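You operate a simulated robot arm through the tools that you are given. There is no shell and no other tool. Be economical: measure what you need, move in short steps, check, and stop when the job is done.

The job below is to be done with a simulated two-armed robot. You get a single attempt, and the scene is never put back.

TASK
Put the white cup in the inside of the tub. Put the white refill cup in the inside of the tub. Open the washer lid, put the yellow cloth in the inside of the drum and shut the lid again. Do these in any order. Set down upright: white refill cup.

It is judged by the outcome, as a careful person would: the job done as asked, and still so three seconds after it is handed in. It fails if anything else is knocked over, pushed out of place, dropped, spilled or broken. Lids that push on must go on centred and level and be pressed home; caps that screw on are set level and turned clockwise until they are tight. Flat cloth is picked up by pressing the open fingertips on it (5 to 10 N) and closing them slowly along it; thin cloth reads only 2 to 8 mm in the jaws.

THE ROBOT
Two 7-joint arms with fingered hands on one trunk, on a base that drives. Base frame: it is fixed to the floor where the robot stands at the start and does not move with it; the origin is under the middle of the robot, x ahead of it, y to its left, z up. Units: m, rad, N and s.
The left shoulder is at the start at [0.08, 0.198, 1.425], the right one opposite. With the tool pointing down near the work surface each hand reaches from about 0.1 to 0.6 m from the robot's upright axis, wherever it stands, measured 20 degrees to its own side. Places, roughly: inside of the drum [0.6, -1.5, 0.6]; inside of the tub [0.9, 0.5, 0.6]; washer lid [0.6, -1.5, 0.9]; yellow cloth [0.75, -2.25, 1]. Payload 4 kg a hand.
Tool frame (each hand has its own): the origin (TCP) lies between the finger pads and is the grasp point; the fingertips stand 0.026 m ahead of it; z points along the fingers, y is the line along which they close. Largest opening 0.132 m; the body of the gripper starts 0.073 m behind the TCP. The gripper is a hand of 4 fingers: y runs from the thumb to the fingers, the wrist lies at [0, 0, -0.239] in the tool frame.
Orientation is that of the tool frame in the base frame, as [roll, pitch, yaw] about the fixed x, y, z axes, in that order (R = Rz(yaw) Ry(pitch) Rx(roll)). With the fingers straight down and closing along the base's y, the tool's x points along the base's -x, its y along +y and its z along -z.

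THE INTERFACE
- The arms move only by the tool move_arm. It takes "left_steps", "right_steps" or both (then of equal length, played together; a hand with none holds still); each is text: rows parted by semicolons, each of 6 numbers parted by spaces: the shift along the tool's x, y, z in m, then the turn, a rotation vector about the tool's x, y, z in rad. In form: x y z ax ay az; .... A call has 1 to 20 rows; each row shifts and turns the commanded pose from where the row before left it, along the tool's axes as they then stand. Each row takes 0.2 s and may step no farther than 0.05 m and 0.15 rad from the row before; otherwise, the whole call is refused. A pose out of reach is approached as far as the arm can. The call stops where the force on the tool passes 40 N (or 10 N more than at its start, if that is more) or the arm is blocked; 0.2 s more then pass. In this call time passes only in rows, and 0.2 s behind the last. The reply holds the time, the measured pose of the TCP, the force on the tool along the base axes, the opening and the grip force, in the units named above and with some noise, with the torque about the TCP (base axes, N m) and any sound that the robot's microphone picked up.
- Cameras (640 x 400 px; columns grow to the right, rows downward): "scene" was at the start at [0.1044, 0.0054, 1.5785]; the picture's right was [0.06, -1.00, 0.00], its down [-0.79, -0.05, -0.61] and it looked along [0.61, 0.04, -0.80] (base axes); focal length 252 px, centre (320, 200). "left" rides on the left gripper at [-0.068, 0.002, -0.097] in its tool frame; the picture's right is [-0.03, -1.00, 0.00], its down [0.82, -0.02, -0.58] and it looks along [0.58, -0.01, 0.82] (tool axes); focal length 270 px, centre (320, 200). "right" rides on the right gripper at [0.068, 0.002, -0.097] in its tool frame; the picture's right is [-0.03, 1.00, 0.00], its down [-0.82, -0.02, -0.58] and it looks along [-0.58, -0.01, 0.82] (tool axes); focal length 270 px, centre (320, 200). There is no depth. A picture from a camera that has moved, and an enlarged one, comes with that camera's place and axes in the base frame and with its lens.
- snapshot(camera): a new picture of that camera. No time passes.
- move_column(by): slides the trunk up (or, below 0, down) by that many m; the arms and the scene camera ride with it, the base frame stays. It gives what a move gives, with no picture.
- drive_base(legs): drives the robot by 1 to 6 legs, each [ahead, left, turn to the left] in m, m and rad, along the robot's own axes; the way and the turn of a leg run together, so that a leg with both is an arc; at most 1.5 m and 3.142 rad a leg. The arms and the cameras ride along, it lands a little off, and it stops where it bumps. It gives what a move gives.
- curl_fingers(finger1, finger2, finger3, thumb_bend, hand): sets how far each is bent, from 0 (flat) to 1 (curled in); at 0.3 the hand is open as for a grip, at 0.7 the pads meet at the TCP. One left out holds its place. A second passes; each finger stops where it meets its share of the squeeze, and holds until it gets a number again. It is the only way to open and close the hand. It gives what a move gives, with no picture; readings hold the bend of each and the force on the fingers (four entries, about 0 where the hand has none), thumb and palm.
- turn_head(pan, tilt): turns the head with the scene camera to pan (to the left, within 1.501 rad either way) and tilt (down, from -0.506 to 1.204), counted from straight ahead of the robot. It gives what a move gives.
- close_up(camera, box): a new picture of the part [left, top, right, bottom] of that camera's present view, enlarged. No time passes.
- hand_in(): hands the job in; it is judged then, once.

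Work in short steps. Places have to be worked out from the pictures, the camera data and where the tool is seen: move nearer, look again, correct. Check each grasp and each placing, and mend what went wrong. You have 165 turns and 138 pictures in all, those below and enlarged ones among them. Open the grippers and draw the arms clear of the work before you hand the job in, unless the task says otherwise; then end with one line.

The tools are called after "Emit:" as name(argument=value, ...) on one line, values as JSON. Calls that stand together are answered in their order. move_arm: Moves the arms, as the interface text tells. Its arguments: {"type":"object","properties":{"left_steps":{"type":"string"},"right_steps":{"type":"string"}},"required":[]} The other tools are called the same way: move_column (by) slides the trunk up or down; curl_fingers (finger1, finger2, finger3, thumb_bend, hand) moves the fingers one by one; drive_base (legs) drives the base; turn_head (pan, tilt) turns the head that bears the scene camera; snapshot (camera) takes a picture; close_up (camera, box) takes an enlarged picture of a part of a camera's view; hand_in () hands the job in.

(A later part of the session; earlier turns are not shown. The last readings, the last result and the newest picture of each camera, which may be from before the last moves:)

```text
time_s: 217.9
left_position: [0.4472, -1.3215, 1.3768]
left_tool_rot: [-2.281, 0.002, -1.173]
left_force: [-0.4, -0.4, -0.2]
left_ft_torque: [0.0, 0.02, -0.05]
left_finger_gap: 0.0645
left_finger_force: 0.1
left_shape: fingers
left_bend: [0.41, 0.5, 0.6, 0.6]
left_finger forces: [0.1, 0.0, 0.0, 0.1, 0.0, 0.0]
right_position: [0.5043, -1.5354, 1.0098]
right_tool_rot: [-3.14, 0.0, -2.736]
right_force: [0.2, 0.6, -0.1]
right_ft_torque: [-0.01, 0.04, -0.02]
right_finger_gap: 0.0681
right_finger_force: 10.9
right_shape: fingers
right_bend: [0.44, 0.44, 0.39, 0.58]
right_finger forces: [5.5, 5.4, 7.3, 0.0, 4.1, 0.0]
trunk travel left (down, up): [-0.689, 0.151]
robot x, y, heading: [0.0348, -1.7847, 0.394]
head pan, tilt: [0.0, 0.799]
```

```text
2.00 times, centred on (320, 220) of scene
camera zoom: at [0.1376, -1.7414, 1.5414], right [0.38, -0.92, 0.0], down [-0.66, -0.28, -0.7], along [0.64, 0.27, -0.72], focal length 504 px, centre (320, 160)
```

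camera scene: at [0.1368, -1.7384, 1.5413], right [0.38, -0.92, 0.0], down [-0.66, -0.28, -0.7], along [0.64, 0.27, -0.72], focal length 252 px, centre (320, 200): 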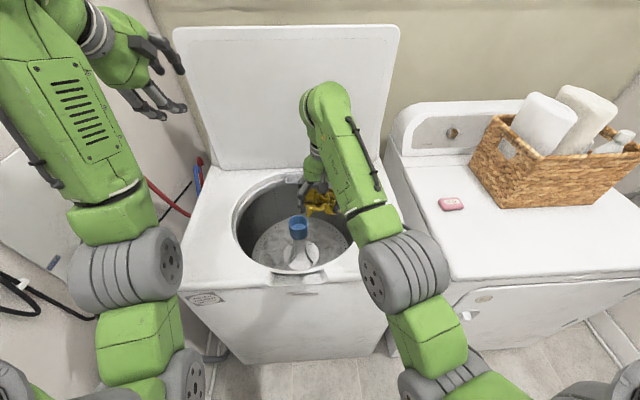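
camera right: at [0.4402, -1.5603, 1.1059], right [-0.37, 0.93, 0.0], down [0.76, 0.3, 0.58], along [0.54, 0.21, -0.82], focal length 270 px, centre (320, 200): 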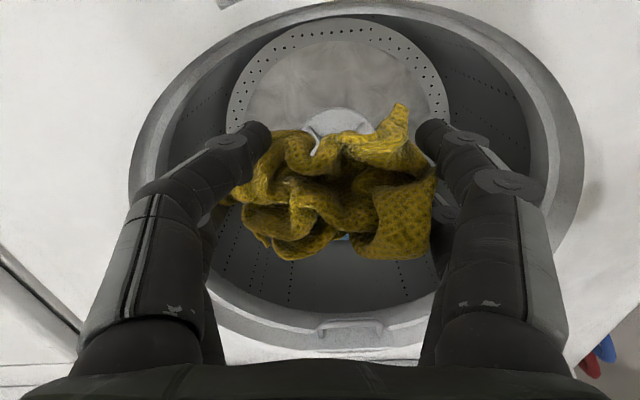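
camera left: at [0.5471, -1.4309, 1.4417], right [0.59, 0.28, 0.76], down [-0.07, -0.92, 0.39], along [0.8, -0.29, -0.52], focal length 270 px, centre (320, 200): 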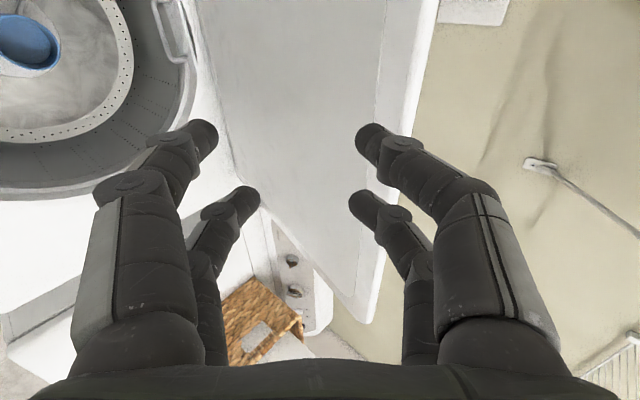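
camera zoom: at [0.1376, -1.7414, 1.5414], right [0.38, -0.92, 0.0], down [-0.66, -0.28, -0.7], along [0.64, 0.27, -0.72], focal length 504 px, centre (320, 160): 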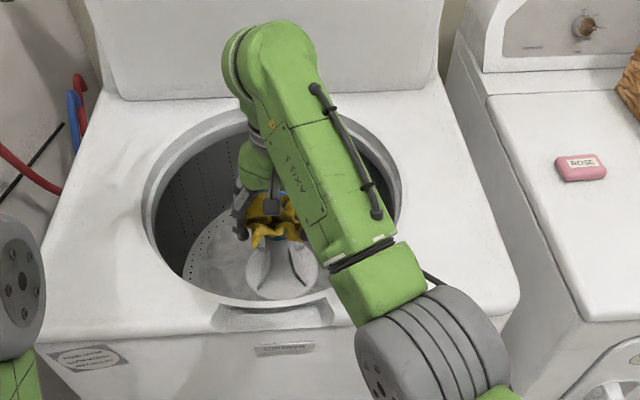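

Clear inside the rim. Shift 1.5 cm left and lower into the drum.

Emit:
move_arm(right_steps="0 0.015 0.03 0 0 0; 0 0 0.04 0 0 0; 0 0 0.04 0 0 0; 0 0 0.04 0 0 0; 0 0 0.04 0 0 0")

Emit:
snapshot(camera="right")

```text
time_s: 219.1
left_position: [0.4485, -1.3206, 1.3758]
left_tool_rot: [-2.281, 0.002, -1.172]
left_force: [-0.3, -0.5, 0.0]
left_ft_torque: [-0.03, 0.03, 0.0]
left_finger_gap: 0.0645
left_finger_force: 0.1
left_shape: fingers
left_bend: [0.41, 0.5, 0.6, 0.6]
left_finger forces: [0.0, 0.0, 0.0, 0.0, 0.0, 0.0]
right_position: [0.4986, -1.5198, 0.8185]
right_tool_rot: [-3.142, 0.002, -2.735]
right_force: [0.5, 0.3, 0.1]
right_ft_torque: [-0.03, -0.01, 0.04]
right_finger_gap: 0.0674
right_finger_force: 11.6
right_shape: fingers
right_bend: [0.44, 0.45, 0.39, 0.58]
right_finger forces: [5.5, 5.2, 7.4, 0.1, 4.1, 0.0]
trunk travel left (down, up): [-0.689, 0.151]
robot x, y, heading: [0.029, -1.7844, 0.396]
head pan, tilt: [0.0, 0.799]
```

```text
28 pictures are left
camera right: at [0.4349, -1.5451, 0.9149], right [-0.37, 0.93, 0.0], down [0.76, 0.3, 0.58], along [0.54, 0.21, -0.82], focal length 270 px, centre (320, 200)
```

right: 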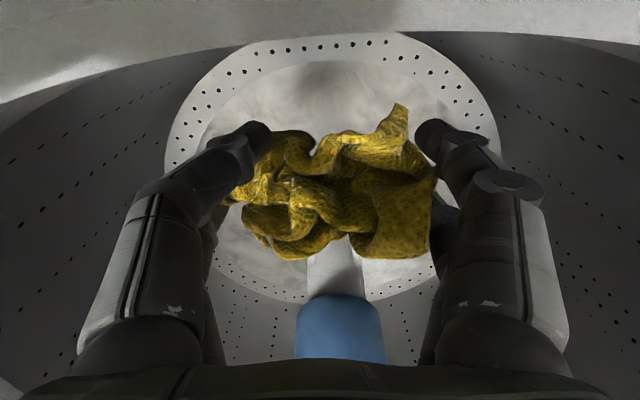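

Lower a bit more (shifting slightly forward to keep the wrist camera off the rim), then release.

Emit:
move_arm(right_steps="-0.024 0 0 0 0 0; 0 0 0.03 0 0 0; 0 0 0.03 0 0 0; 0 0 0.02 0 0 0")

Emit:
snapshot(camera="right")

```text
time_s: 220.1
left_position: [0.4514, -1.3176, 1.3742]
left_tool_rot: [-2.284, 0.001, -1.173]
left_force: [-0.2, 0.2, 0.4]
left_ft_torque: [-0.01, 0.01, 0.02]
left_finger_gap: 0.0645
left_finger_force: 0.2
left_shape: fingers
left_bend: [0.41, 0.5, 0.6, 0.6]
left_finger forces: [0.0, 0.1, 0.0, 0.0, 0.0, 0.0]
right_position: [0.5286, -1.509, 0.7448]
right_tool_rot: [-3.142, 0.013, -2.738]
right_force: [16.9, 3.5, -3.5]
right_ft_torque: [-0.39, 1.53, 0.21]
right_finger_gap: 0.067
right_finger_force: 11.7
right_shape: fingers
right_bend: [0.44, 0.45, 0.39, 0.58]
right_finger forces: [5.8, 4.9, 7.8, 0.0, 3.8, 0.0]
trunk travel left (down, up): [-0.689, 0.151]
robot x, y, heading: [0.0355, -1.786, 0.397]
head pan, tilt: [0.0, 0.799]
stopped in row 4 (right hand): the force on the tool passed its limit at 96 N (the readings are from after the stop); the commanded pose is now the measured one
```

```text
27 pictures are left
camera right: at [0.463, -1.5338, 0.8403], right [-0.37, 0.93, 0.0], down [0.75, 0.3, 0.59], along [0.55, 0.22, -0.81], focal length 270 px, centre (320, 200)
```

right: 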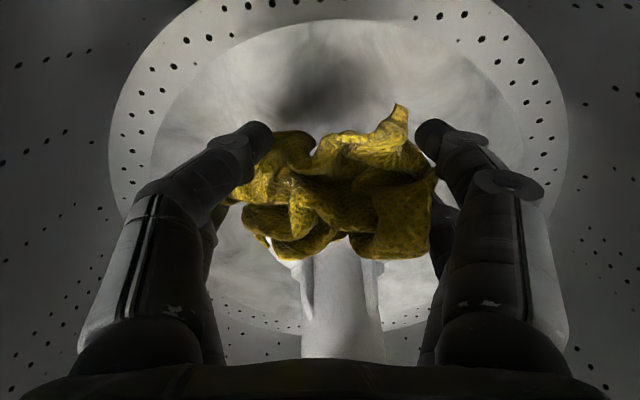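

Something (forearm on the front rim) was touched; ease up 1.5 cm, then release the cloth.

Emit:
move_arm(right_steps="-0.004 0 -0.015 0 0 0")

Emit:
curl_fingers(hand="right", finger1=0.36, finger2=0.36, finger3=0.34, thumb_bend=0.36)

Emit:
snapshot(camera="right")

```text
time_s: 220.5
left_position: [0.4469, -1.3199, 1.3776]
left_tool_rot: [-2.28, 0.002, -1.172]
left_force: [-0.7, 0.3, -0.1]
left_ft_torque: [-0.02, 0.01, -0.01]
left_finger_gap: 0.0646
left_finger_force: 0.1
left_shape: fingers
left_bend: [0.41, 0.5, 0.6, 0.6]
left_finger forces: [0.0, 0.0, 0.1, 0.0, 0.0, 0.1]
right_position: [0.5269, -1.5078, 0.7617]
right_tool_rot: [3.141, 0.012, -2.737]
right_force: [7.2, -0.3, 1.5]
right_ft_torque: [-0.02, 0.86, 0.28]
right_finger_gap: 0.067
right_finger_force: 11.0
right_shape: fingers
right_bend: [0.44, 0.45, 0.39, 0.58]
right_finger forces: [5.9, 5.0, 7.6, 0.1, 3.5, 0.1]
trunk travel left (down, up): [-0.689, 0.151]
robot x, y, heading: [0.0333, -1.7792, 0.395]
head pan, tilt: [0.0, 0.799]
```

```text
time_s: 221.5
left_position: [0.4482, -1.3197, 1.3763]
left_tool_rot: [-2.281, 0.002, -1.173]
left_force: [0.1, -0.2, 0.3]
left_ft_torque: [0.01, 0.04, -0.01]
left_finger_gap: 0.0645
left_finger_force: 0.0
left_shape: fingers
left_bend: [0.41, 0.5, 0.6, 0.6]
left_finger forces: [0.0, 0.1, 0.0, 0.1, 0.1, 0.0]
right_position: [0.5281, -1.5087, 0.7598]
right_tool_rot: [3.139, 0.01, -2.736]
right_force: [-0.2, -0.4, 0.4]
right_ft_torque: [-0.01, 0.01, -0.03]
right_finger_gap: 0.1129
right_finger_force: 0.0
right_shape: fingers
right_bend: [0.36, 0.36, 0.34, 0.36]
right_finger forces: [0.1, 0.1, 0.1, 0.0, 0.0, 0.0]
trunk travel left (down, up): [-0.689, 0.151]
robot x, y, heading: [0.0369, -1.7836, 0.392]
head pan, tilt: [0.0, 0.799]
```

```text
26 pictures are left
camera right: at [0.4631, -1.5341, 0.8564], right [-0.37, 0.93, 0.0], down [0.75, 0.3, 0.59], along [0.54, 0.22, -0.81], focal length 270 px, centre (320, 200)
```

right: 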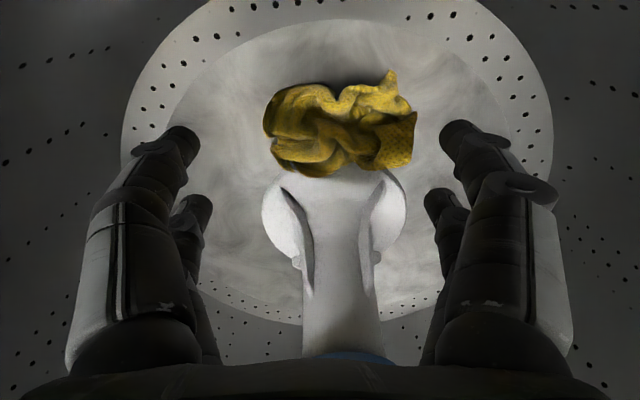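

The cloth lies in the drum. Raise the right hand straight out.

Emit:
move_arm(right_steps="0 0 -0.03 0 0 0; 0 0 -0.04 0 0 0; 0 0 -0.04 0 0 0; 0 0 -0.045 0 0 0; 0 0 -0.045 0 0 0; 0 0 -0.045 0 0 0; 0 0 -0.045 0 0 0; 0.04 0 -0.02 0 0 0; 0.04 -0.02 0 0 0 0; 0.04 -0.02 0 0 0 0; 0.03 -0.04 0 0 0 0; 0 -0.045 0 0 0 0; 0 -0.045 0 0 0 0")

Emit:
snapshot(camera="scene")

```text
time_s: 224.3
left_position: [0.4499, -1.3206, 1.3766]
left_tool_rot: [-2.281, 0.001, -1.173]
left_force: [0.7, 0.1, -0.5]
left_ft_torque: [0.0, 0.01, 0.01]
left_finger_gap: 0.0646
left_finger_force: 0.1
left_shape: fingers
left_bend: [0.41, 0.5, 0.6, 0.6]
left_finger forces: [0.0, 0.0, 0.0, 0.1, 0.0, 0.0]
right_position: [0.5043, -1.6669, 1.0001]
right_tool_rot: [3.139, 0.011, -2.737]
right_force: [0.1, 0.3, 0.5]
right_ft_torque: [0.03, 0.05, 0.02]
right_finger_gap: 0.1128
right_finger_force: 0.1
right_shape: fingers
right_bend: [0.36, 0.36, 0.34, 0.36]
right_finger forces: [0.0, 0.0, 0.0, 0.0, 0.1, 0.0]
right hand out of reach, approached as far as the arm can: row 9, 10, 11, 12, 13
trunk travel left (down, up): [-0.689, 0.151]
robot x, y, heading: [0.0316, -1.7784, 0.394]
head pan, tilt: [0.0, 0.799]
```

```text
25 pictures are left
camera scene: at [0.1382, -1.7412, 1.5414], right [0.38, -0.92, 0.0], down [-0.66, -0.28, -0.7], along [0.64, 0.27, -0.72], focal length 252 px, centre (320, 200)
```

scene: 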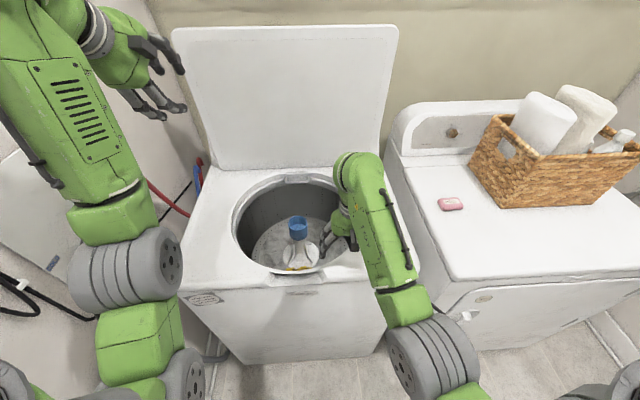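

Cloth is in the drum. Now prepare to close: raise the trunk, move the right hand away to the right, pitch the left hand steeper and open it to straddle the lid's top edge.

Emit:
move_column(by=0.15)

Emit:
move_arm(left_steps="0.03 0 0 -0.1 0 0; 0.03 0 0 -0.1 0 0; 0 0 0 -0.1 0 0; 0 0 0 0 0 0; 0 0 0 0 0 0", right_steps="0 -0.045 0 0 0 0; 0 -0.045 0 0 0 0; 0 -0.045 0 0 0 0; 0 -0.045 0 0 0 0; 0 -0.04 0 0 0 0")

Emit:
curl_fingers(hand="left", finger1=0.3, finger2=0.3, finger3=0.3, thumb_bend=0.3)

Emit:
turn_head(pan=0.15, tilt=0.4)

Emit:
snapshot(camera="scene")

```text
time_s: 226.1
left_position: [0.4487, -1.3203, 1.527]
left_tool_rot: [-2.282, 0.004, -1.173]
left_force: [-0.2, -0.2, 0.2]
left_ft_torque: [-0.05, -0.02, -0.01]
left_finger_gap: 0.0646
left_finger_force: 0.2
left_shape: fingers
left_bend: [0.41, 0.5, 0.6, 0.6]
left_finger forces: [0.0, 0.0, 0.1, 0.0, 0.0, 0.1]
right_position: [0.5022, -1.6639, 1.1502]
right_tool_rot: [3.141, 0.011, -2.737]
right_force: [-0.6, -0.6, -0.6]
right_ft_torque: [-0.03, 0.02, 0.0]
right_finger_gap: 0.1129
right_finger_force: 0.0
right_shape: fingers
right_bend: [0.36, 0.36, 0.34, 0.36]
right_finger forces: [0.0, 0.0, 0.1, 0.0, 0.1, 0.1]
trunk travel left (down, up): [-0.839, 0.001]
robot x, y, heading: [0.0405, -1.7851, 0.397]
head pan, tilt: [0.0, 0.799]
```

```text
time_s: 227.3
left_position: [0.495, -1.3658, 1.5272]
left_tool_rot: [-2.582, 0.003, -1.172]
left_force: [0.6, -0.2, -0.6]
left_ft_torque: [0.02, 0.02, 0.01]
left_finger_gap: 0.0647
left_finger_force: 0.0
left_shape: fingers
left_bend: [0.41, 0.5, 0.6, 0.6]
left_finger forces: [0.0, 0.1, 0.0, 0.0, 0.0, 0.0]
left hand out of reach, approached as far as the arm can: row 1, 2
right_position: [0.5948, -1.8673, 1.1403]
right_tool_rot: [3.137, 0.01, -2.737]
right_force: [0.0, -1.0, -0.1]
right_ft_torque: [0.01, 0.0, 0.03]
right_finger_gap: 0.1129
right_finger_force: 0.0
right_shape: fingers
right_bend: [0.36, 0.36, 0.34, 0.36]
right_finger forces: [0.0, 0.0, 0.1, 0.0, 0.0, 0.0]
right hand out of reach, approached as far as the arm can: row 1, 2
trunk travel left (down, up): [-0.839, 0.001]
robot x, y, heading: [0.0363, -1.786, 0.393]
head pan, tilt: [0.0, 0.799]
```

```text
time_s: 228.3
left_position: [0.4931, -1.3643, 1.5255]
left_tool_rot: [-2.58, -0.001, -1.173]
left_force: [-1.1, -0.5, 0.3]
left_ft_torque: [0.02, -0.01, 0.01]
left_finger_gap: 0.1321
left_finger_force: 0.1
left_shape: fingers
left_bend: [0.3, 0.3, 0.3, 0.3]
left_finger forces: [0.0, 0.0, 0.0, 0.0, 0.0, 0.1]
right_position: [0.5938, -1.8657, 1.1408]
right_tool_rot: [3.14, 0.009, -2.737]
right_force: [0.1, -1.3, -0.4]
right_ft_torque: [0.0, 0.01, -0.01]
right_finger_gap: 0.1129
right_finger_force: 0.1
right_shape: fingers
right_bend: [0.36, 0.36, 0.34, 0.36]
right_finger forces: [0.1, 0.0, 0.0, 0.1, 0.1, 0.0]
trunk travel left (down, up): [-0.839, 0.001]
robot x, y, heading: [0.0316, -1.7849, 0.397]
head pan, tilt: [0.0, 0.799]
```

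```text
time_s: 229.2
left_position: [0.4937, -1.3635, 1.5257]
left_tool_rot: [-2.581, 0.0, -1.173]
left_force: [0.3, 0.8, 0.2]
left_ft_torque: [-0.01, -0.01, -0.02]
left_finger_gap: 0.1326
left_finger_force: 0.1
left_shape: fingers
left_bend: [0.3, 0.3, 0.3, 0.3]
left_finger forces: [0.0, 0.1, 0.0, 0.1, 0.0, 0.0]
right_position: [0.5946, -1.8653, 1.1408]
right_tool_rot: [3.14, 0.011, -2.736]
right_force: [0.1, -0.4, 0.1]
right_ft_torque: [0.02, 0.04, 0.02]
right_finger_gap: 0.1132
right_finger_force: 0.1
right_shape: fingers
right_bend: [0.36, 0.36, 0.34, 0.36]
right_finger forces: [0.0, 0.0, 0.0, 0.0, 0.1, 0.1]
trunk travel left (down, up): [-0.839, 0.001]
robot x, y, heading: [0.0367, -1.7828, 0.398]
head pan, tilt: [0.15, 0.4]
```

```text
24 pictures are left
camera scene: at [0.1417, -1.7231, 1.7265], right [0.52, -0.86, 0.0], down [-0.33, -0.2, -0.92], along [0.79, 0.48, -0.39], focal length 252 px, centre (320, 200)
```

scene: 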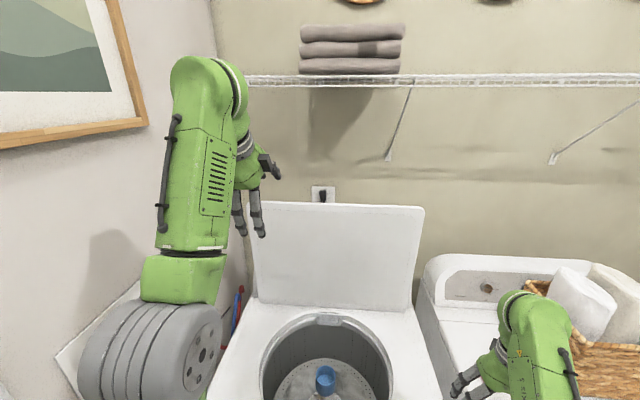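

Lid stands leaning slightly back, top edge u≈0.23, z≈1.38. Move the base closer (a little right) with the right hand drawn back.

Emit:
move_arm(right_steps="0.035 0.01 0 0 0 0; 0.035 0.01 0 0 0 0")

Emit:
drive_base(legs=[[0, -0.03, 0], [0.12, 0, 0]])

Emit:
snapshot(camera="scene")

```text
time_s: 229.8
left_position: [0.4903, -1.3652, 1.5267]
left_tool_rot: [-2.579, 0.0, -1.173]
left_force: [0.2, -0.6, 0.0]
left_ft_torque: [0.0, -0.02, -0.01]
left_finger_gap: 0.1324
left_finger_force: 0.1
left_shape: fingers
left_bend: [0.3, 0.3, 0.3, 0.3]
left_finger forces: [0.1, 0.0, 0.1, 0.1, 0.0, 0.0]
right_position: [0.5306, -1.8707, 1.1173]
right_tool_rot: [3.141, 0.018, -2.736]
right_force: [-0.5, 0.5, 0.3]
right_ft_torque: [0.0, -0.05, 0.03]
right_finger_gap: 0.1129
right_finger_force: 0.1
right_shape: fingers
right_bend: [0.36, 0.36, 0.34, 0.36]
right_finger forces: [0.0, 0.0, 0.0, 0.0, 0.0, 0.1]
right hand out of reach, approached as far as the arm can: row 1, 2
trunk travel left (down, up): [-0.839, 0.001]
robot x, y, heading: [0.0354, -1.7851, 0.396]
head pan, tilt: [0.15, 0.4]
```

```text
time_s: 231.4
left_position: [0.6033, -1.347, 1.5292]
left_tool_rot: [-2.573, -0.001, -1.172]
left_force: [-0.8, -0.3, 0.4]
left_ft_torque: [0.0, -0.06, -0.02]
left_finger_gap: 0.1326
left_finger_force: 0.0
left_shape: fingers
left_bend: [0.3, 0.3, 0.3, 0.3]
left_finger forces: [0.0, 0.0, 0.0, 0.1, 0.0, 0.0]
right_position: [0.6465, -1.8547, 1.1196]
right_tool_rot: [-3.14, 0.021, -2.738]
right_force: [0.4, 0.1, -0.2]
right_ft_torque: [0.01, -0.03, 0.02]
right_finger_gap: 0.1132
right_finger_force: 0.0
right_shape: fingers
right_bend: [0.36, 0.36, 0.34, 0.36]
right_finger forces: [0.0, 0.1, 0.0, 0.0, 0.0, 0.1]
trunk travel left (down, up): [-0.839, 0.001]
robot x, y, heading: [0.1596, -1.765, 0.391]
head pan, tilt: [0.15, 0.4]
```

```text
23 pictures are left
camera scene: at [0.2509, -1.7054, 1.7274], right [0.52, -0.86, 0.0], down [-0.33, -0.2, -0.92], along [0.79, 0.48, -0.38], focal length 252 px, centre (320, 200)
```

scene: 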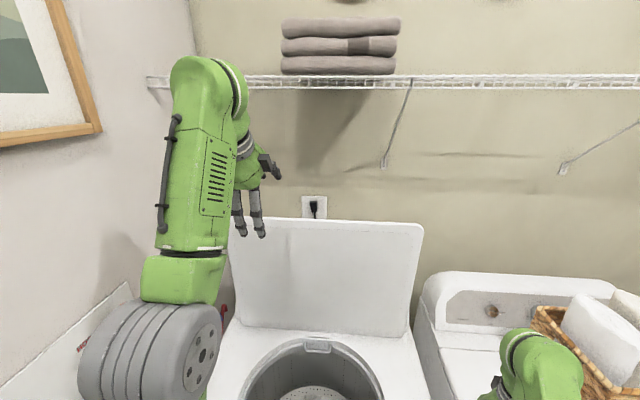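

Rotate the hand back to ~41° pitch, then move forward above the lid's edge.

Emit:
move_arm(left_steps="0 0 0 0.145 0 0; 0 0 0 0.14 0 0; 0 -0.031 0.036 0 0 0; 0 -0.031 0.036 0 0 0; 0 -0.031 0.036 0 0 0; 0 -0.031 0.036 0 0 0")

Emit:
snapshot(camera="scene")

Emit:
snapshot(camera="left")

```text
time_s: 232.8
left_position: [0.7888, -1.2715, 1.5241]
left_tool_rot: [-2.294, 0.001, -1.174]
left_force: [-0.5, -0.1, -0.1]
left_ft_torque: [-0.03, -0.02, 0.0]
left_finger_gap: 0.1327
left_finger_force: 0.1
left_shape: fingers
left_bend: [0.3, 0.3, 0.3, 0.3]
left_finger forces: [0.1, 0.1, 0.0, 0.0, 0.0, 0.0]
right_position: [0.6526, -1.8535, 1.1168]
right_tool_rot: [-3.141, 0.017, -2.736]
right_force: [0.0, 0.9, -0.3]
right_ft_torque: [0.0, 0.0, 0.03]
right_finger_gap: 0.113
right_finger_force: 0.0
right_shape: fingers
right_bend: [0.36, 0.36, 0.34, 0.36]
right_finger forces: [0.1, 0.1, 0.0, 0.1, 0.0, 0.0]
trunk travel left (down, up): [-0.839, 0.001]
robot x, y, heading: [0.1553, -1.767, 0.392]
head pan, tilt: [0.15, 0.4]
```

```text
22 pictures are left
camera scene: at [0.2615, -1.7053, 1.7266], right [0.52, -0.86, 0.0], down [-0.33, -0.2, -0.92], along [0.79, 0.48, -0.39], focal length 252 px, centre (320, 200)
```

scene: 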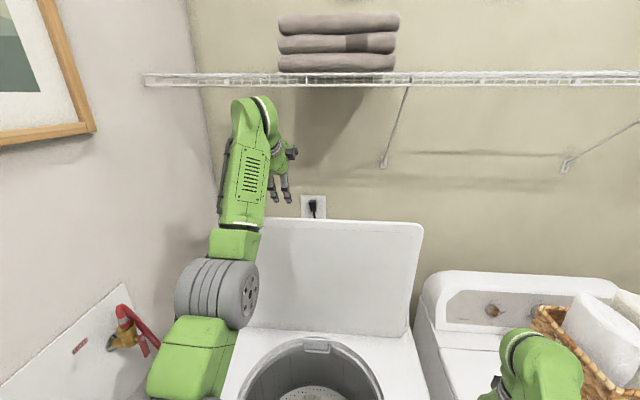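

```text
21 pictures are left
camera left: at [0.6923, -1.238, 1.5856], right [0.6, 0.28, 0.75], down [-0.07, -0.92, 0.4], along [0.8, -0.29, -0.53], focal length 270 px, centre (320, 200)
```

left: 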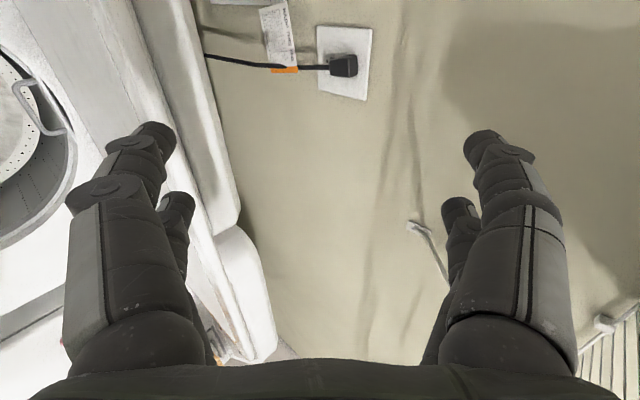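

Lid's top edge (u 0.224–0.254, z≈1.38) lies between the finger pairs below the hand. Descend over it.

Emit:
move_arm(left_steps="0 0.0226 0.0198 0 0 0; 0 0.0226 0.0198 0 0 0; 0 0.0226 0.0198 0 0 0; 0 0.0226 0.0198 0 0 0; 0 0.0226 0.0198 0 0 0; 0 0.0226 0.0198 0 0 0; 0 0.0226 0.0198 0 0 0")

Emit:
snapshot(camera="left")

```text
time_s: 234.4
left_position: [0.7856, -1.2743, 1.3253]
left_tool_rot: [-2.275, 0.008, -1.173]
left_force: [-0.2, 2.2, 26.1]
left_ft_torque: [-0.14, 0.15, -0.03]
left_finger_gap: 0.1373
left_finger_force: 13.4
left_shape: fingers
left_bend: [0.3, 0.3, 0.3, 0.3]
left_finger forces: [0.0, 0.0, 10.6, 0.0, 15.5, 0.0]
right_position: [0.6512, -1.8565, 1.1164]
right_tool_rot: [3.139, 0.019, -2.737]
right_force: [0.8, -0.7, 0.0]
right_ft_torque: [-0.01, -0.03, 0.01]
right_finger_gap: 0.113
right_finger_force: 0.1
right_shape: fingers
right_bend: [0.36, 0.36, 0.34, 0.36]
right_finger forces: [0.1, 0.1, 0.0, 0.0, 0.1, 0.0]
trunk travel left (down, up): [-0.839, 0.001]
robot x, y, heading: [0.1587, -1.7655, 0.393]
head pan, tilt: [0.15, 0.4]
```

```text
20 pictures are left
camera left: at [0.6884, -1.2413, 1.3847], right [0.59, 0.27, 0.76], down [-0.07, -0.92, 0.39], along [0.81, -0.28, -0.52], focal length 270 px, centre (320, 200)
```

left: 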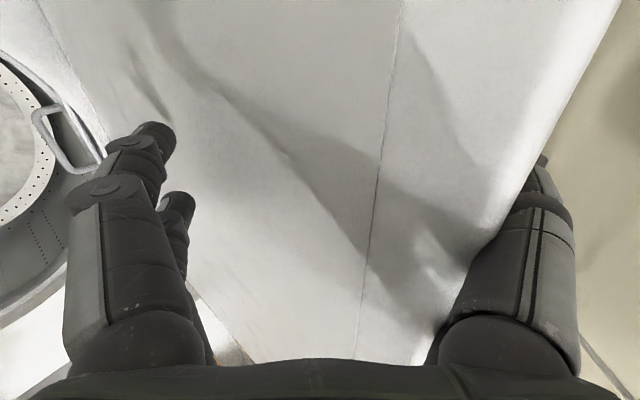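

The upper fingers hook over the lid's back (they rest on its edge). Ease up slightly and pull back toward me.

Emit:
move_arm(left_steps="0 -0.006 -0.005 0 0 0; 0 0.0165 -0.0188 0 0 0; 0 0.0165 -0.0188 0 0 0; 0 0.0165 -0.0188 0 0 0; 0 0.0165 -0.0188 0 0 0")

Emit:
snapshot(camera="left")

```text
time_s: 235.6
left_position: [0.6976, -1.3104, 1.3201]
left_tool_rot: [-2.299, 0.0, -1.171]
left_force: [1.2, 0.3, 1.6]
left_ft_torque: [0.0, 0.06, -0.01]
left_finger_gap: 0.133
left_finger_force: 0.7
left_shape: fingers
left_bend: [0.3, 0.3, 0.3, 0.3]
left_finger forces: [0.0, 0.1, 0.8, 0.0, 1.1, 0.0]
right_position: [0.6542, -1.8524, 1.1147]
right_tool_rot: [-3.142, 0.013, -2.736]
right_force: [1.3, -0.7, -0.7]
right_ft_torque: [-0.02, -0.02, 0.03]
right_finger_gap: 0.113
right_finger_force: 0.0
right_shape: fingers
right_bend: [0.36, 0.36, 0.34, 0.36]
right_finger forces: [0.0, 0.0, 0.0, 0.1, 0.1, 0.0]
trunk travel left (down, up): [-0.839, 0.001]
robot x, y, heading: [0.1529, -1.7684, 0.395]
head pan, tilt: [0.15, 0.4]
```

```text
19 pictures are left
camera left: at [0.6016, -1.276, 1.3816], right [0.6, 0.28, 0.75], down [-0.07, -0.91, 0.4], along [0.79, -0.29, -0.53], focal length 270 px, centre (320, 200)
```

left: 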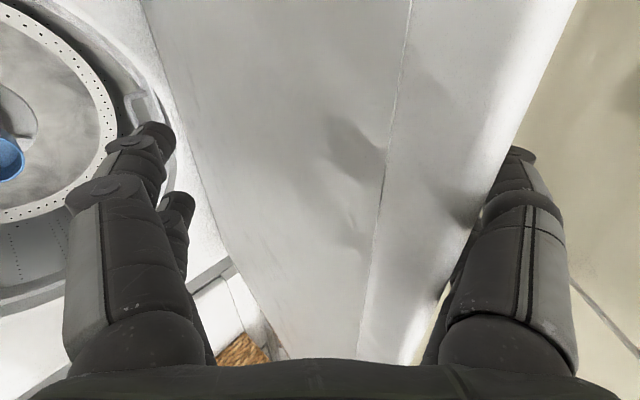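

The lid follows forward. Narrow the finger gap to cradle it, then continue back along the opening path in reverse.

Emit:
curl_fingers(hand="left", finger1=0.4, finger2=0.4, finger3=0.42, thumb_bend=0.42)

Emit:
move_arm(left_steps="0 0.0145 -0.0363 0 0 0; 0 0.0145 -0.0363 0 0 0; 0 0.0145 -0.0363 0 0 0")

Emit:
snapshot(camera="scene")

```text
time_s: 236.6
left_position: [0.6965, -1.3109, 1.3233]
left_tool_rot: [-2.292, 0.002, -1.172]
left_force: [-2.1, 2.9, 9.3]
left_ft_torque: [-0.09, -0.19, 0.04]
left_finger_gap: 0.0981
left_finger_force: 4.8
left_shape: fingers
left_bend: [0.4, 0.4, 0.41, 0.42]
left_finger forces: [0.1, 0.0, 4.6, 0.0, 4.2, 0.0]
right_position: [0.6527, -1.8534, 1.1161]
right_tool_rot: [-3.141, 0.016, -2.738]
right_force: [-0.5, 0.1, -0.1]
right_ft_torque: [0.02, -0.04, -0.02]
right_finger_gap: 0.1131
right_finger_force: 0.1
right_shape: fingers
right_bend: [0.36, 0.36, 0.34, 0.36]
right_finger forces: [0.0, 0.0, 0.1, 0.1, 0.0, 0.0]
trunk travel left (down, up): [-0.839, 0.001]
robot x, y, heading: [0.1559, -1.7652, 0.398]
head pan, tilt: [0.15, 0.4]
```

```text
time_s: 237.4
left_position: [0.5929, -1.3563, 1.3616]
left_tool_rot: [-2.292, 0.002, -1.172]
left_force: [0.0, 0.3, 0.0]
left_ft_torque: [-0.01, -0.01, 0.0]
left_finger_gap: 0.0968
left_finger_force: 0.0
left_shape: fingers
left_bend: [0.4, 0.4, 0.42, 0.42]
left_finger forces: [0.0, 0.0, 0.1, 0.1, 0.0, 0.0]
right_position: [0.6524, -1.8541, 1.1161]
right_tool_rot: [3.139, 0.017, -2.736]
right_force: [-0.9, -1.0, -0.3]
right_ft_torque: [-0.02, -0.02, 0.0]
right_finger_gap: 0.1131
right_finger_force: 0.0
right_shape: fingers
right_bend: [0.36, 0.36, 0.34, 0.36]
right_finger forces: [0.1, 0.0, 0.0, 0.0, 0.0, 0.1]
trunk travel left (down, up): [-0.839, 0.001]
robot x, y, heading: [0.1502, -1.7677, 0.395]
head pan, tilt: [0.15, 0.4]
```

```text
18 pictures are left
camera scene: at [0.2602, -1.7066, 1.7268], right [0.52, -0.86, 0.0], down [-0.33, -0.2, -0.92], along [0.79, 0.48, -0.39], focal length 252 px, centre (320, 200)
```

scene: 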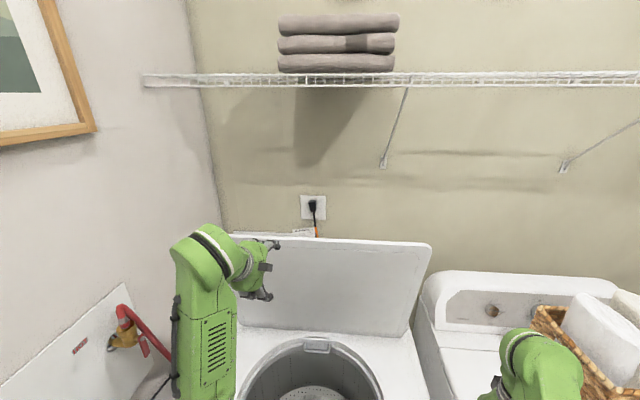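

The hand slipped off upward; the lid now rests at ~82°. Re-hook: up, forward, and down over its edge with the upper fingers opened.

Emit:
curl_fingers(hand="left", finger1=0.3, finger2=0.3, finger3=0.3, thumb_bend=0.3)

Emit:
move_arm(left_steps="0 -0.037 -0.033 0 0 0; 0 -0.037 -0.033 0 0 0; 0 -0.035 0.035 0 0 0; 0 -0.035 0.039 0 0 0; 0 0.026 0.0234 0 0 0; 0 0.026 0.0234 0 0 0; 0 0.026 0.0234 0 0 0; 0 0.026 0.0234 0 0 0")

Emit:
snapshot(camera="left")

```text
time_s: 238.4
left_position: [0.5959, -1.3542, 1.3607]
left_tool_rot: [-2.294, 0.001, -1.173]
left_force: [0.4, 0.3, -0.1]
left_ft_torque: [-0.01, 0.0, 0.0]
left_finger_gap: 0.1324
left_finger_force: 0.1
left_shape: fingers
left_bend: [0.3, 0.3, 0.3, 0.3]
left_finger forces: [0.1, 0.0, 0.0, 0.0, 0.1, 0.0]
right_position: [0.6546, -1.8539, 1.1157]
right_tool_rot: [3.139, 0.012, -2.735]
right_force: [-0.1, -0.2, 0.3]
right_ft_torque: [-0.05, 0.03, 0.02]
right_finger_gap: 0.113
right_finger_force: 0.1
right_shape: fingers
right_bend: [0.36, 0.36, 0.34, 0.36]
right_finger forces: [0.0, 0.0, 0.0, 0.1, 0.0, 0.1]
trunk travel left (down, up): [-0.839, 0.001]
robot x, y, heading: [0.1573, -1.7715, 0.398]
head pan, tilt: [0.15, 0.4]
```

```text
refused: row 4 steps farther than a row can; nothing moved
```

```text
17 pictures are left
camera left: at [0.5002, -1.3204, 1.4218], right [0.6, 0.28, 0.75], down [-0.07, -0.92, 0.4], along [0.8, -0.29, -0.53], focal length 270 px, centre (320, 200)
```

left: 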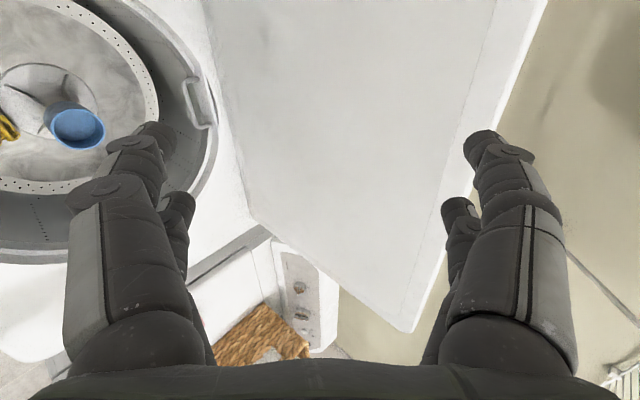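

Redo with smaller steps.

Emit:
move_arm(left_steps="0 -0.035 -0.031 0 0 0; 0 -0.035 -0.031 0 0 0; 0 -0.024 0.026 0 0 0; 0 -0.024 0.026 0 0 0; 0 -0.022 0.025 0 0 0; 0 0.026 0.0234 0 0 0; 0 0.026 0.0234 0 0 0; 0 0.026 0.0234 0 0 0; 0 0.022 0.02 0 0 0")

Emit:
snapshot(camera="left")

```text
time_s: 240.4
left_position: [0.692, -1.3142, 1.3206]
left_tool_rot: [-2.296, 0.001, -1.173]
left_force: [-0.1, -0.3, -0.5]
left_ft_torque: [-0.01, -0.03, 0.02]
left_finger_gap: 0.1325
left_finger_force: 0.1
left_shape: fingers
left_bend: [0.3, 0.3, 0.3, 0.3]
left_finger forces: [0.1, 0.0, 0.0, 0.0, 0.1, 0.0]
right_position: [0.6538, -1.8531, 1.1157]
right_tool_rot: [3.14, 0.015, -2.737]
right_force: [1.0, 0.1, 0.5]
right_ft_torque: [0.03, 0.02, 0.02]
right_finger_gap: 0.113
right_finger_force: 0.0
right_shape: fingers
right_bend: [0.36, 0.36, 0.34, 0.36]
right_finger forces: [0.0, 0.0, 0.0, 0.0, 0.0, 0.0]
trunk travel left (down, up): [-0.839, 0.001]
robot x, y, heading: [0.1554, -1.7649, 0.397]
head pan, tilt: [0.15, 0.4]
```

```text
16 pictures are left
camera left: at [0.5963, -1.279, 1.3825], right [0.6, 0.28, 0.75], down [-0.07, -0.92, 0.4], along [0.8, -0.29, -0.53], focal length 270 px, centre (320, 200)
```

left: 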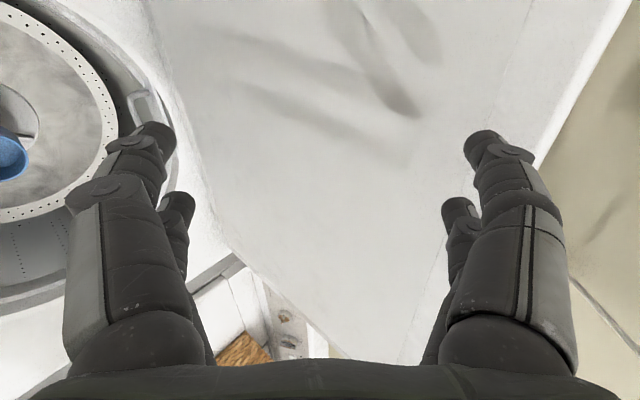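

Both pairs are in front of the lid (it swung back a bit). Raise the hand and measure the lid edge again.

Emit:
move_arm(left_steps="0 -0.034 -0.03 0 0 0; 0 -0.034 -0.03 0 0 0; 0 -0.034 -0.03 0 0 0")

Emit:
snapshot(camera="scene")

```text
time_s: 241.2
left_position: [0.6912, -1.3133, 1.4579]
left_tool_rot: [-2.296, 0.001, -1.17]
left_force: [-0.2, -0.7, -0.1]
left_ft_torque: [-0.02, 0.0, -0.02]
left_finger_gap: 0.1325
left_finger_force: 0.1
left_shape: fingers
left_bend: [0.3, 0.3, 0.3, 0.3]
left_finger forces: [0.1, 0.0, 0.0, 0.1, 0.0, 0.1]
right_position: [0.6549, -1.8532, 1.1158]
right_tool_rot: [3.139, 0.017, -2.736]
right_force: [0.3, 0.2, 0.1]
right_ft_torque: [0.01, 0.0, 0.0]
right_finger_gap: 0.1131
right_finger_force: 0.1
right_shape: fingers
right_bend: [0.36, 0.36, 0.34, 0.36]
right_finger forces: [0.1, 0.1, 0.0, 0.0, 0.0, 0.1]
trunk travel left (down, up): [-0.839, 0.001]
robot x, y, heading: [0.1563, -1.7669, 0.396]
head pan, tilt: [0.15, 0.4]
```

```text
15 pictures are left
camera scene: at [0.2632, -1.7059, 1.7265], right [0.52, -0.86, 0.0], down [-0.33, -0.2, -0.92], along [0.79, 0.48, -0.39], focal length 252 px, centre (320, 200)
```

scene: 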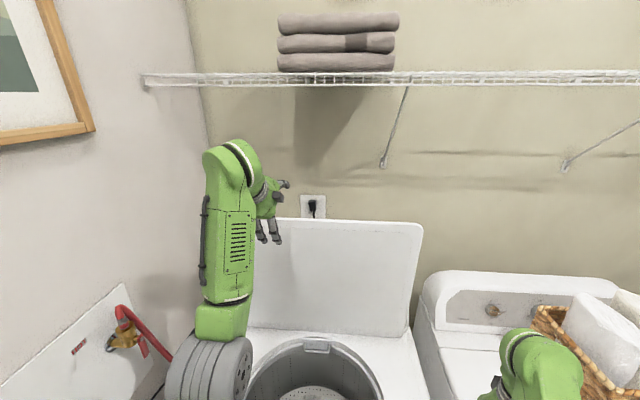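

The lid springs fully open near vertical, so I must pull it well past. Hook again, pinch the edge with both pairs, then follow the lid's arc rigidly.

Emit:
move_arm(left_steps="0 -0.0225 0.026 0 0 0; 0 -0.0225 0.026 0 0 0; 0 -0.0225 0.026 0 0 0; 0 0.0196 0.0171 0 0 0; 0 0.0196 0.0171 0 0 0; 0 0.0196 0.0171 0 0 0; 0 0.0196 0.0171 0 0 0; 0 0.0185 0.016 0 0 0")

Emit:
curl_fingers(hand="left", finger1=0.6, finger2=0.6, finger3=0.6, thumb_bend=0.6)

Emit:
snapshot(camera="left")

```text
time_s: 243.0
left_position: [0.7868, -1.2744, 1.3287]
left_tool_rot: [-2.294, 0.0, -1.174]
left_force: [0.5, -0.6, 1.0]
left_ft_torque: [0.0, 0.03, -0.02]
left_finger_gap: 0.1331
left_finger_force: 0.3
left_shape: fingers
left_bend: [0.3, 0.3, 0.3, 0.3]
left_finger forces: [0.1, 0.0, 0.5, 0.0, 0.8, 0.0]
right_position: [0.6535, -1.8545, 1.1159]
right_tool_rot: [3.141, 0.013, -2.737]
right_force: [0.8, -0.3, 0.6]
right_ft_torque: [-0.03, -0.02, 0.01]
right_finger_gap: 0.1131
right_finger_force: 0.1
right_shape: fingers
right_bend: [0.36, 0.36, 0.34, 0.36]
right_finger forces: [0.0, 0.1, 0.0, 0.0, 0.1, 0.1]
trunk travel left (down, up): [-0.839, 0.001]
robot x, y, heading: [0.1556, -1.7654, 0.389]
head pan, tilt: [0.15, 0.4]
```

```text
time_s: 244.0
left_position: [0.7823, -1.2765, 1.335]
left_tool_rot: [-2.285, 0.004, -1.172]
left_force: [-1.5, 0.5, 27.3]
left_ft_torque: [-0.46, 0.86, -0.02]
left_finger_gap: 0.067
left_finger_force: 22.8
left_shape: fingers
left_bend: [0.43, 0.45, 0.59, 0.6]
left_finger forces: [4.9, 4.9, 17.7, 0.0, 17.9, 0.0]
right_position: [0.6496, -1.8572, 1.1172]
right_tool_rot: [3.139, 0.019, -2.737]
right_force: [0.4, -0.3, 0.3]
right_ft_torque: [-0.02, -0.02, 0.0]
right_finger_gap: 0.113
right_finger_force: 0.1
right_shape: fingers
right_bend: [0.36, 0.36, 0.34, 0.36]
right_finger forces: [0.0, 0.0, 0.1, 0.1, 0.0, 0.0]
trunk travel left (down, up): [-0.839, 0.001]
robot x, y, heading: [0.1578, -1.7632, 0.396]
head pan, tilt: [0.15, 0.4]
```

```text
14 pictures are left
camera left: at [0.6857, -1.2432, 1.3959], right [0.59, 0.28, 0.76], down [-0.07, -0.92, 0.39], along [0.8, -0.29, -0.53], focal length 270 px, centre (320, 200)
```

left: 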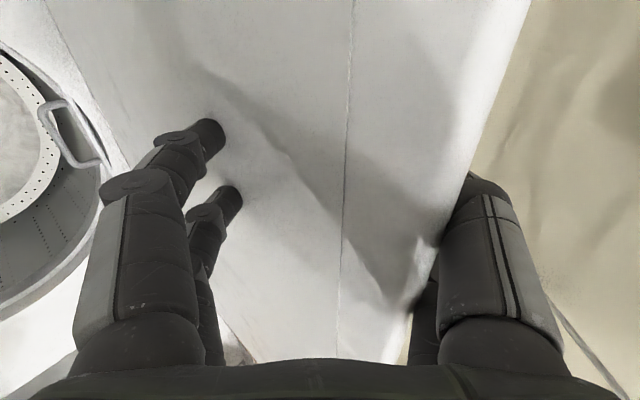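

Pinched. Follow the arc rigidly (α ≈ 0.4 rad first).

Emit:
move_arm(left_steps="0 0.02 -0.0261 0.08 0 0; 0 0.02 -0.0261 0.08 0 0; 0 0.02 -0.0261 0.08 0 0; 0 0.02 -0.0261 0.08 0 0; 0 0.02 -0.0261 0.08 0 0")

Emit:
snapshot(camera="scene")

```text
time_s: 245.2
left_position: [0.6359, -1.3381, 1.3122]
left_tool_rot: [-1.894, -0.001, -1.171]
left_force: [1.0, -1.1, -3.9]
left_ft_torque: [-0.21, 0.38, -0.02]
left_finger_gap: 0.055
left_finger_force: 4.2
left_shape: fingers
left_bend: [0.47, 0.48, 0.59, 0.6]
left_finger forces: [2.7, 2.6, 1.6, 0.0, 1.9, 0.0]
right_position: [0.6525, -1.8538, 1.1163]
right_tool_rot: [3.141, 0.014, -2.738]
right_force: [-0.3, 0.1, -0.9]
right_ft_torque: [0.03, -0.02, 0.02]
right_finger_gap: 0.1131
right_finger_force: 0.1
right_shape: fingers
right_bend: [0.36, 0.36, 0.34, 0.36]
right_finger forces: [0.1, 0.1, 0.0, 0.0, 0.1, 0.0]
trunk travel left (down, up): [-0.839, 0.001]
robot x, y, heading: [0.1574, -1.7675, 0.397]
head pan, tilt: [0.15, 0.4]
```

```text
13 pictures are left
camera scene: at [0.262, -1.7062, 1.7266], right [0.52, -0.86, 0.0], down [-0.33, -0.2, -0.92], along [0.79, 0.48, -0.39], focal length 252 px, centre (320, 200)
```

scene: 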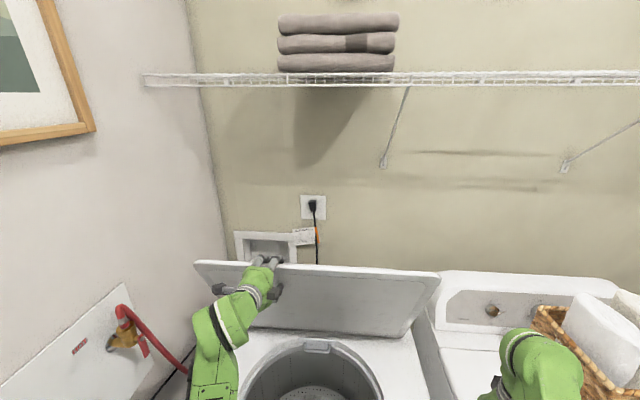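

Lid is coming down in the grip. Continue.

Emit:
move_arm(left_steps="0 0.02 -0.0261 0.08 0 0; 0 0.02 -0.0261 0.08 0 0; 0 0.02 -0.0261 0.08 0 0; 0 0.02 -0.0261 0.08 0 0; 0 0.02 -0.0261 0.08 0 0")

Emit:
snapshot(camera="scene")

```text
time_s: 246.4
left_position: [0.5577, -1.3719, 1.2833]
left_tool_rot: [-1.681, 0.002, -1.169]
left_force: [-2.4, -0.7, 2.2]
left_ft_torque: [0.01, 0.12, 0.0]
left_finger_gap: 0.0475
left_finger_force: 2.0
left_shape: fingers
left_bend: [0.52, 0.53, 0.6, 0.6]
left_finger forces: [1.3, 0.8, 0.0, 0.1, 1.5, 0.1]
left hand out of reach, approached as far as the arm can: row 3, 4, 5
right_position: [0.6527, -1.8528, 1.1169]
right_tool_rot: [3.141, 0.016, -2.737]
right_force: [-0.2, 0.1, 0.3]
right_ft_torque: [-0.02, 0.01, 0.04]
right_finger_gap: 0.1127
right_finger_force: 0.1
right_shape: fingers
right_bend: [0.36, 0.36, 0.34, 0.36]
right_finger forces: [0.1, 0.0, 0.1, 0.1, 0.0, 0.1]
trunk travel left (down, up): [-0.839, 0.001]
robot x, y, heading: [0.1537, -1.7652, 0.391]
head pan, tilt: [0.15, 0.4]
```

```text
12 pictures are left
camera scene: at [0.2615, -1.7056, 1.7267], right [0.52, -0.86, 0.0], down [-0.33, -0.2, -0.92], along [0.79, 0.48, -0.39], focal length 252 px, centre (320, 200)
```

scene: 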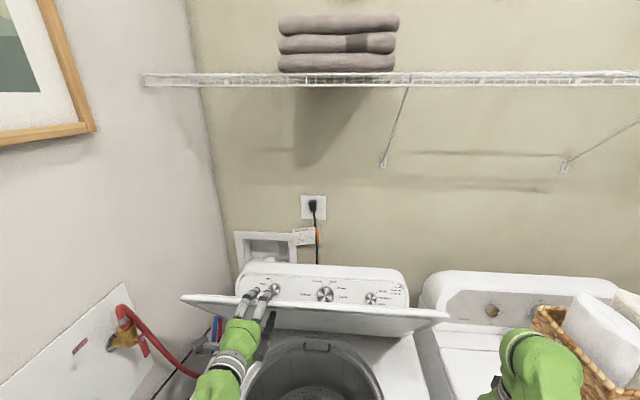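

The arm is too folded; back the base off and lower the trunk in small alternating steps along the arc.

Emit:
drive_base(legs=[[-0.03, 0, 0]])

Emit:
move_column(by=-0.02)

Emit:
drive_base(legs=[[-0.03, 0, 0]])

Emit:
move_column(by=-0.02)

Emit:
snapshot(camera="scene")

```text
time_s: 247.3
left_position: [0.5378, -1.3813, 1.2813]
left_tool_rot: [-1.689, 0.001, -1.171]
left_force: [-1.4, -0.2, -0.5]
left_ft_torque: [-0.05, 0.07, 0.01]
left_finger_gap: 0.0463
left_finger_force: 1.0
left_shape: fingers
left_bend: [0.52, 0.53, 0.6, 0.6]
left_finger forces: [0.8, 0.8, 0.1, 0.1, 0.0, 0.1]
right_position: [0.6302, -1.8643, 1.1134]
right_tool_rot: [3.14, 0.009, -2.736]
right_force: [0.0, -0.1, -0.6]
right_ft_torque: [0.0, 0.05, 0.01]
right_finger_gap: 0.1129
right_finger_force: 0.0
right_shape: fingers
right_bend: [0.36, 0.36, 0.34, 0.36]
right_finger forces: [0.0, 0.0, 0.0, 0.0, 0.1, 0.0]
trunk travel left (down, up): [-0.839, 0.001]
robot x, y, heading: [0.1265, -1.7722, 0.394]
head pan, tilt: [0.15, 0.4]
```

```text
time_s: 247.9
left_position: [0.5332, -1.3841, 1.2632]
left_tool_rot: [-1.685, 0.001, -1.17]
left_force: [-2.7, -1.8, 0.2]
left_ft_torque: [-0.01, 0.1, 0.01]
left_finger_gap: 0.0459
left_finger_force: 1.4
left_shape: fingers
left_bend: [0.52, 0.53, 0.6, 0.6]
left_finger forces: [1.1, 0.9, 0.0, 0.0, 0.0, 0.0]
right_position: [0.6266, -1.865, 1.0953]
right_tool_rot: [3.141, 0.015, -2.736]
right_force: [1.0, 0.6, 1.1]
right_ft_torque: [0.01, 0.05, -0.03]
right_finger_gap: 0.113
right_finger_force: 0.1
right_shape: fingers
right_bend: [0.36, 0.36, 0.34, 0.36]
right_finger forces: [0.0, 0.1, 0.0, 0.0, 0.0, 0.0]
trunk travel left (down, up): [-0.819, 0.021]
robot x, y, heading: [0.1283, -1.7774, 0.395]
head pan, tilt: [0.15, 0.4]
```

```text
time_s: 248.8
left_position: [0.5114, -1.3931, 1.2614]
left_tool_rot: [-1.689, 0.0, -1.172]
left_force: [-2.1, -1.4, -0.6]
left_ft_torque: [-0.06, 0.05, -0.01]
left_finger_gap: 0.0463
left_finger_force: 1.0
left_shape: fingers
left_bend: [0.52, 0.53, 0.6, 0.6]
left_finger forces: [1.0, 1.1, 0.0, 0.1, 0.0, 0.0]
right_position: [0.6053, -1.8742, 1.0922]
right_tool_rot: [3.14, 0.008, -2.738]
right_force: [1.3, 0.3, 0.4]
right_ft_torque: [-0.01, 0.04, -0.01]
right_finger_gap: 0.1132
right_finger_force: 0.0
right_shape: fingers
right_bend: [0.36, 0.36, 0.34, 0.36]
right_finger forces: [0.0, 0.0, 0.0, 0.0, 0.1, 0.0]
trunk travel left (down, up): [-0.819, 0.021]
robot x, y, heading: [0.1017, -1.7906, 0.392]
head pan, tilt: [0.15, 0.4]
```

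```text
time_s: 249.4
left_position: [0.5061, -1.3952, 1.2439]
left_tool_rot: [-1.683, 0.0, -1.169]
left_force: [-2.6, -1.2, -0.8]
left_ft_torque: [-0.03, 0.06, -0.03]
left_finger_gap: 0.0466
left_finger_force: 1.3
left_shape: fingers
left_bend: [0.52, 0.53, 0.6, 0.6]
left_finger forces: [1.2, 1.6, 0.0, 0.1, 0.1, 0.1]
right_position: [0.5997, -1.8763, 1.0744]
right_tool_rot: [3.141, 0.012, -2.737]
right_force: [0.3, -0.7, -0.4]
right_ft_torque: [-0.03, -0.02, 0.01]
right_finger_gap: 0.1132
right_finger_force: 0.0
right_shape: fingers
right_bend: [0.36, 0.36, 0.34, 0.36]
right_finger forces: [0.0, 0.1, 0.0, 0.0, 0.0, 0.2]
trunk travel left (down, up): [-0.799, 0.041]
robot x, y, heading: [0.1011, -1.7875, 0.393]
head pan, tilt: [0.15, 0.4]
```

```text
11 pictures are left
camera scene: at [0.2108, -1.7273, 1.6863], right [0.52, -0.86, 0.0], down [-0.33, -0.2, -0.92], along [0.79, 0.48, -0.39], focal length 252 px, centre (320, 200)
```

scene: 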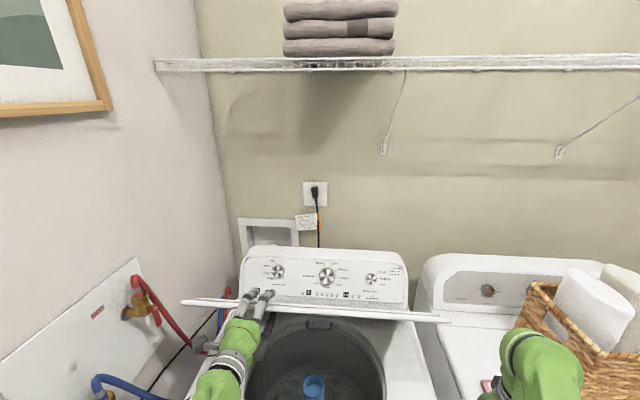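

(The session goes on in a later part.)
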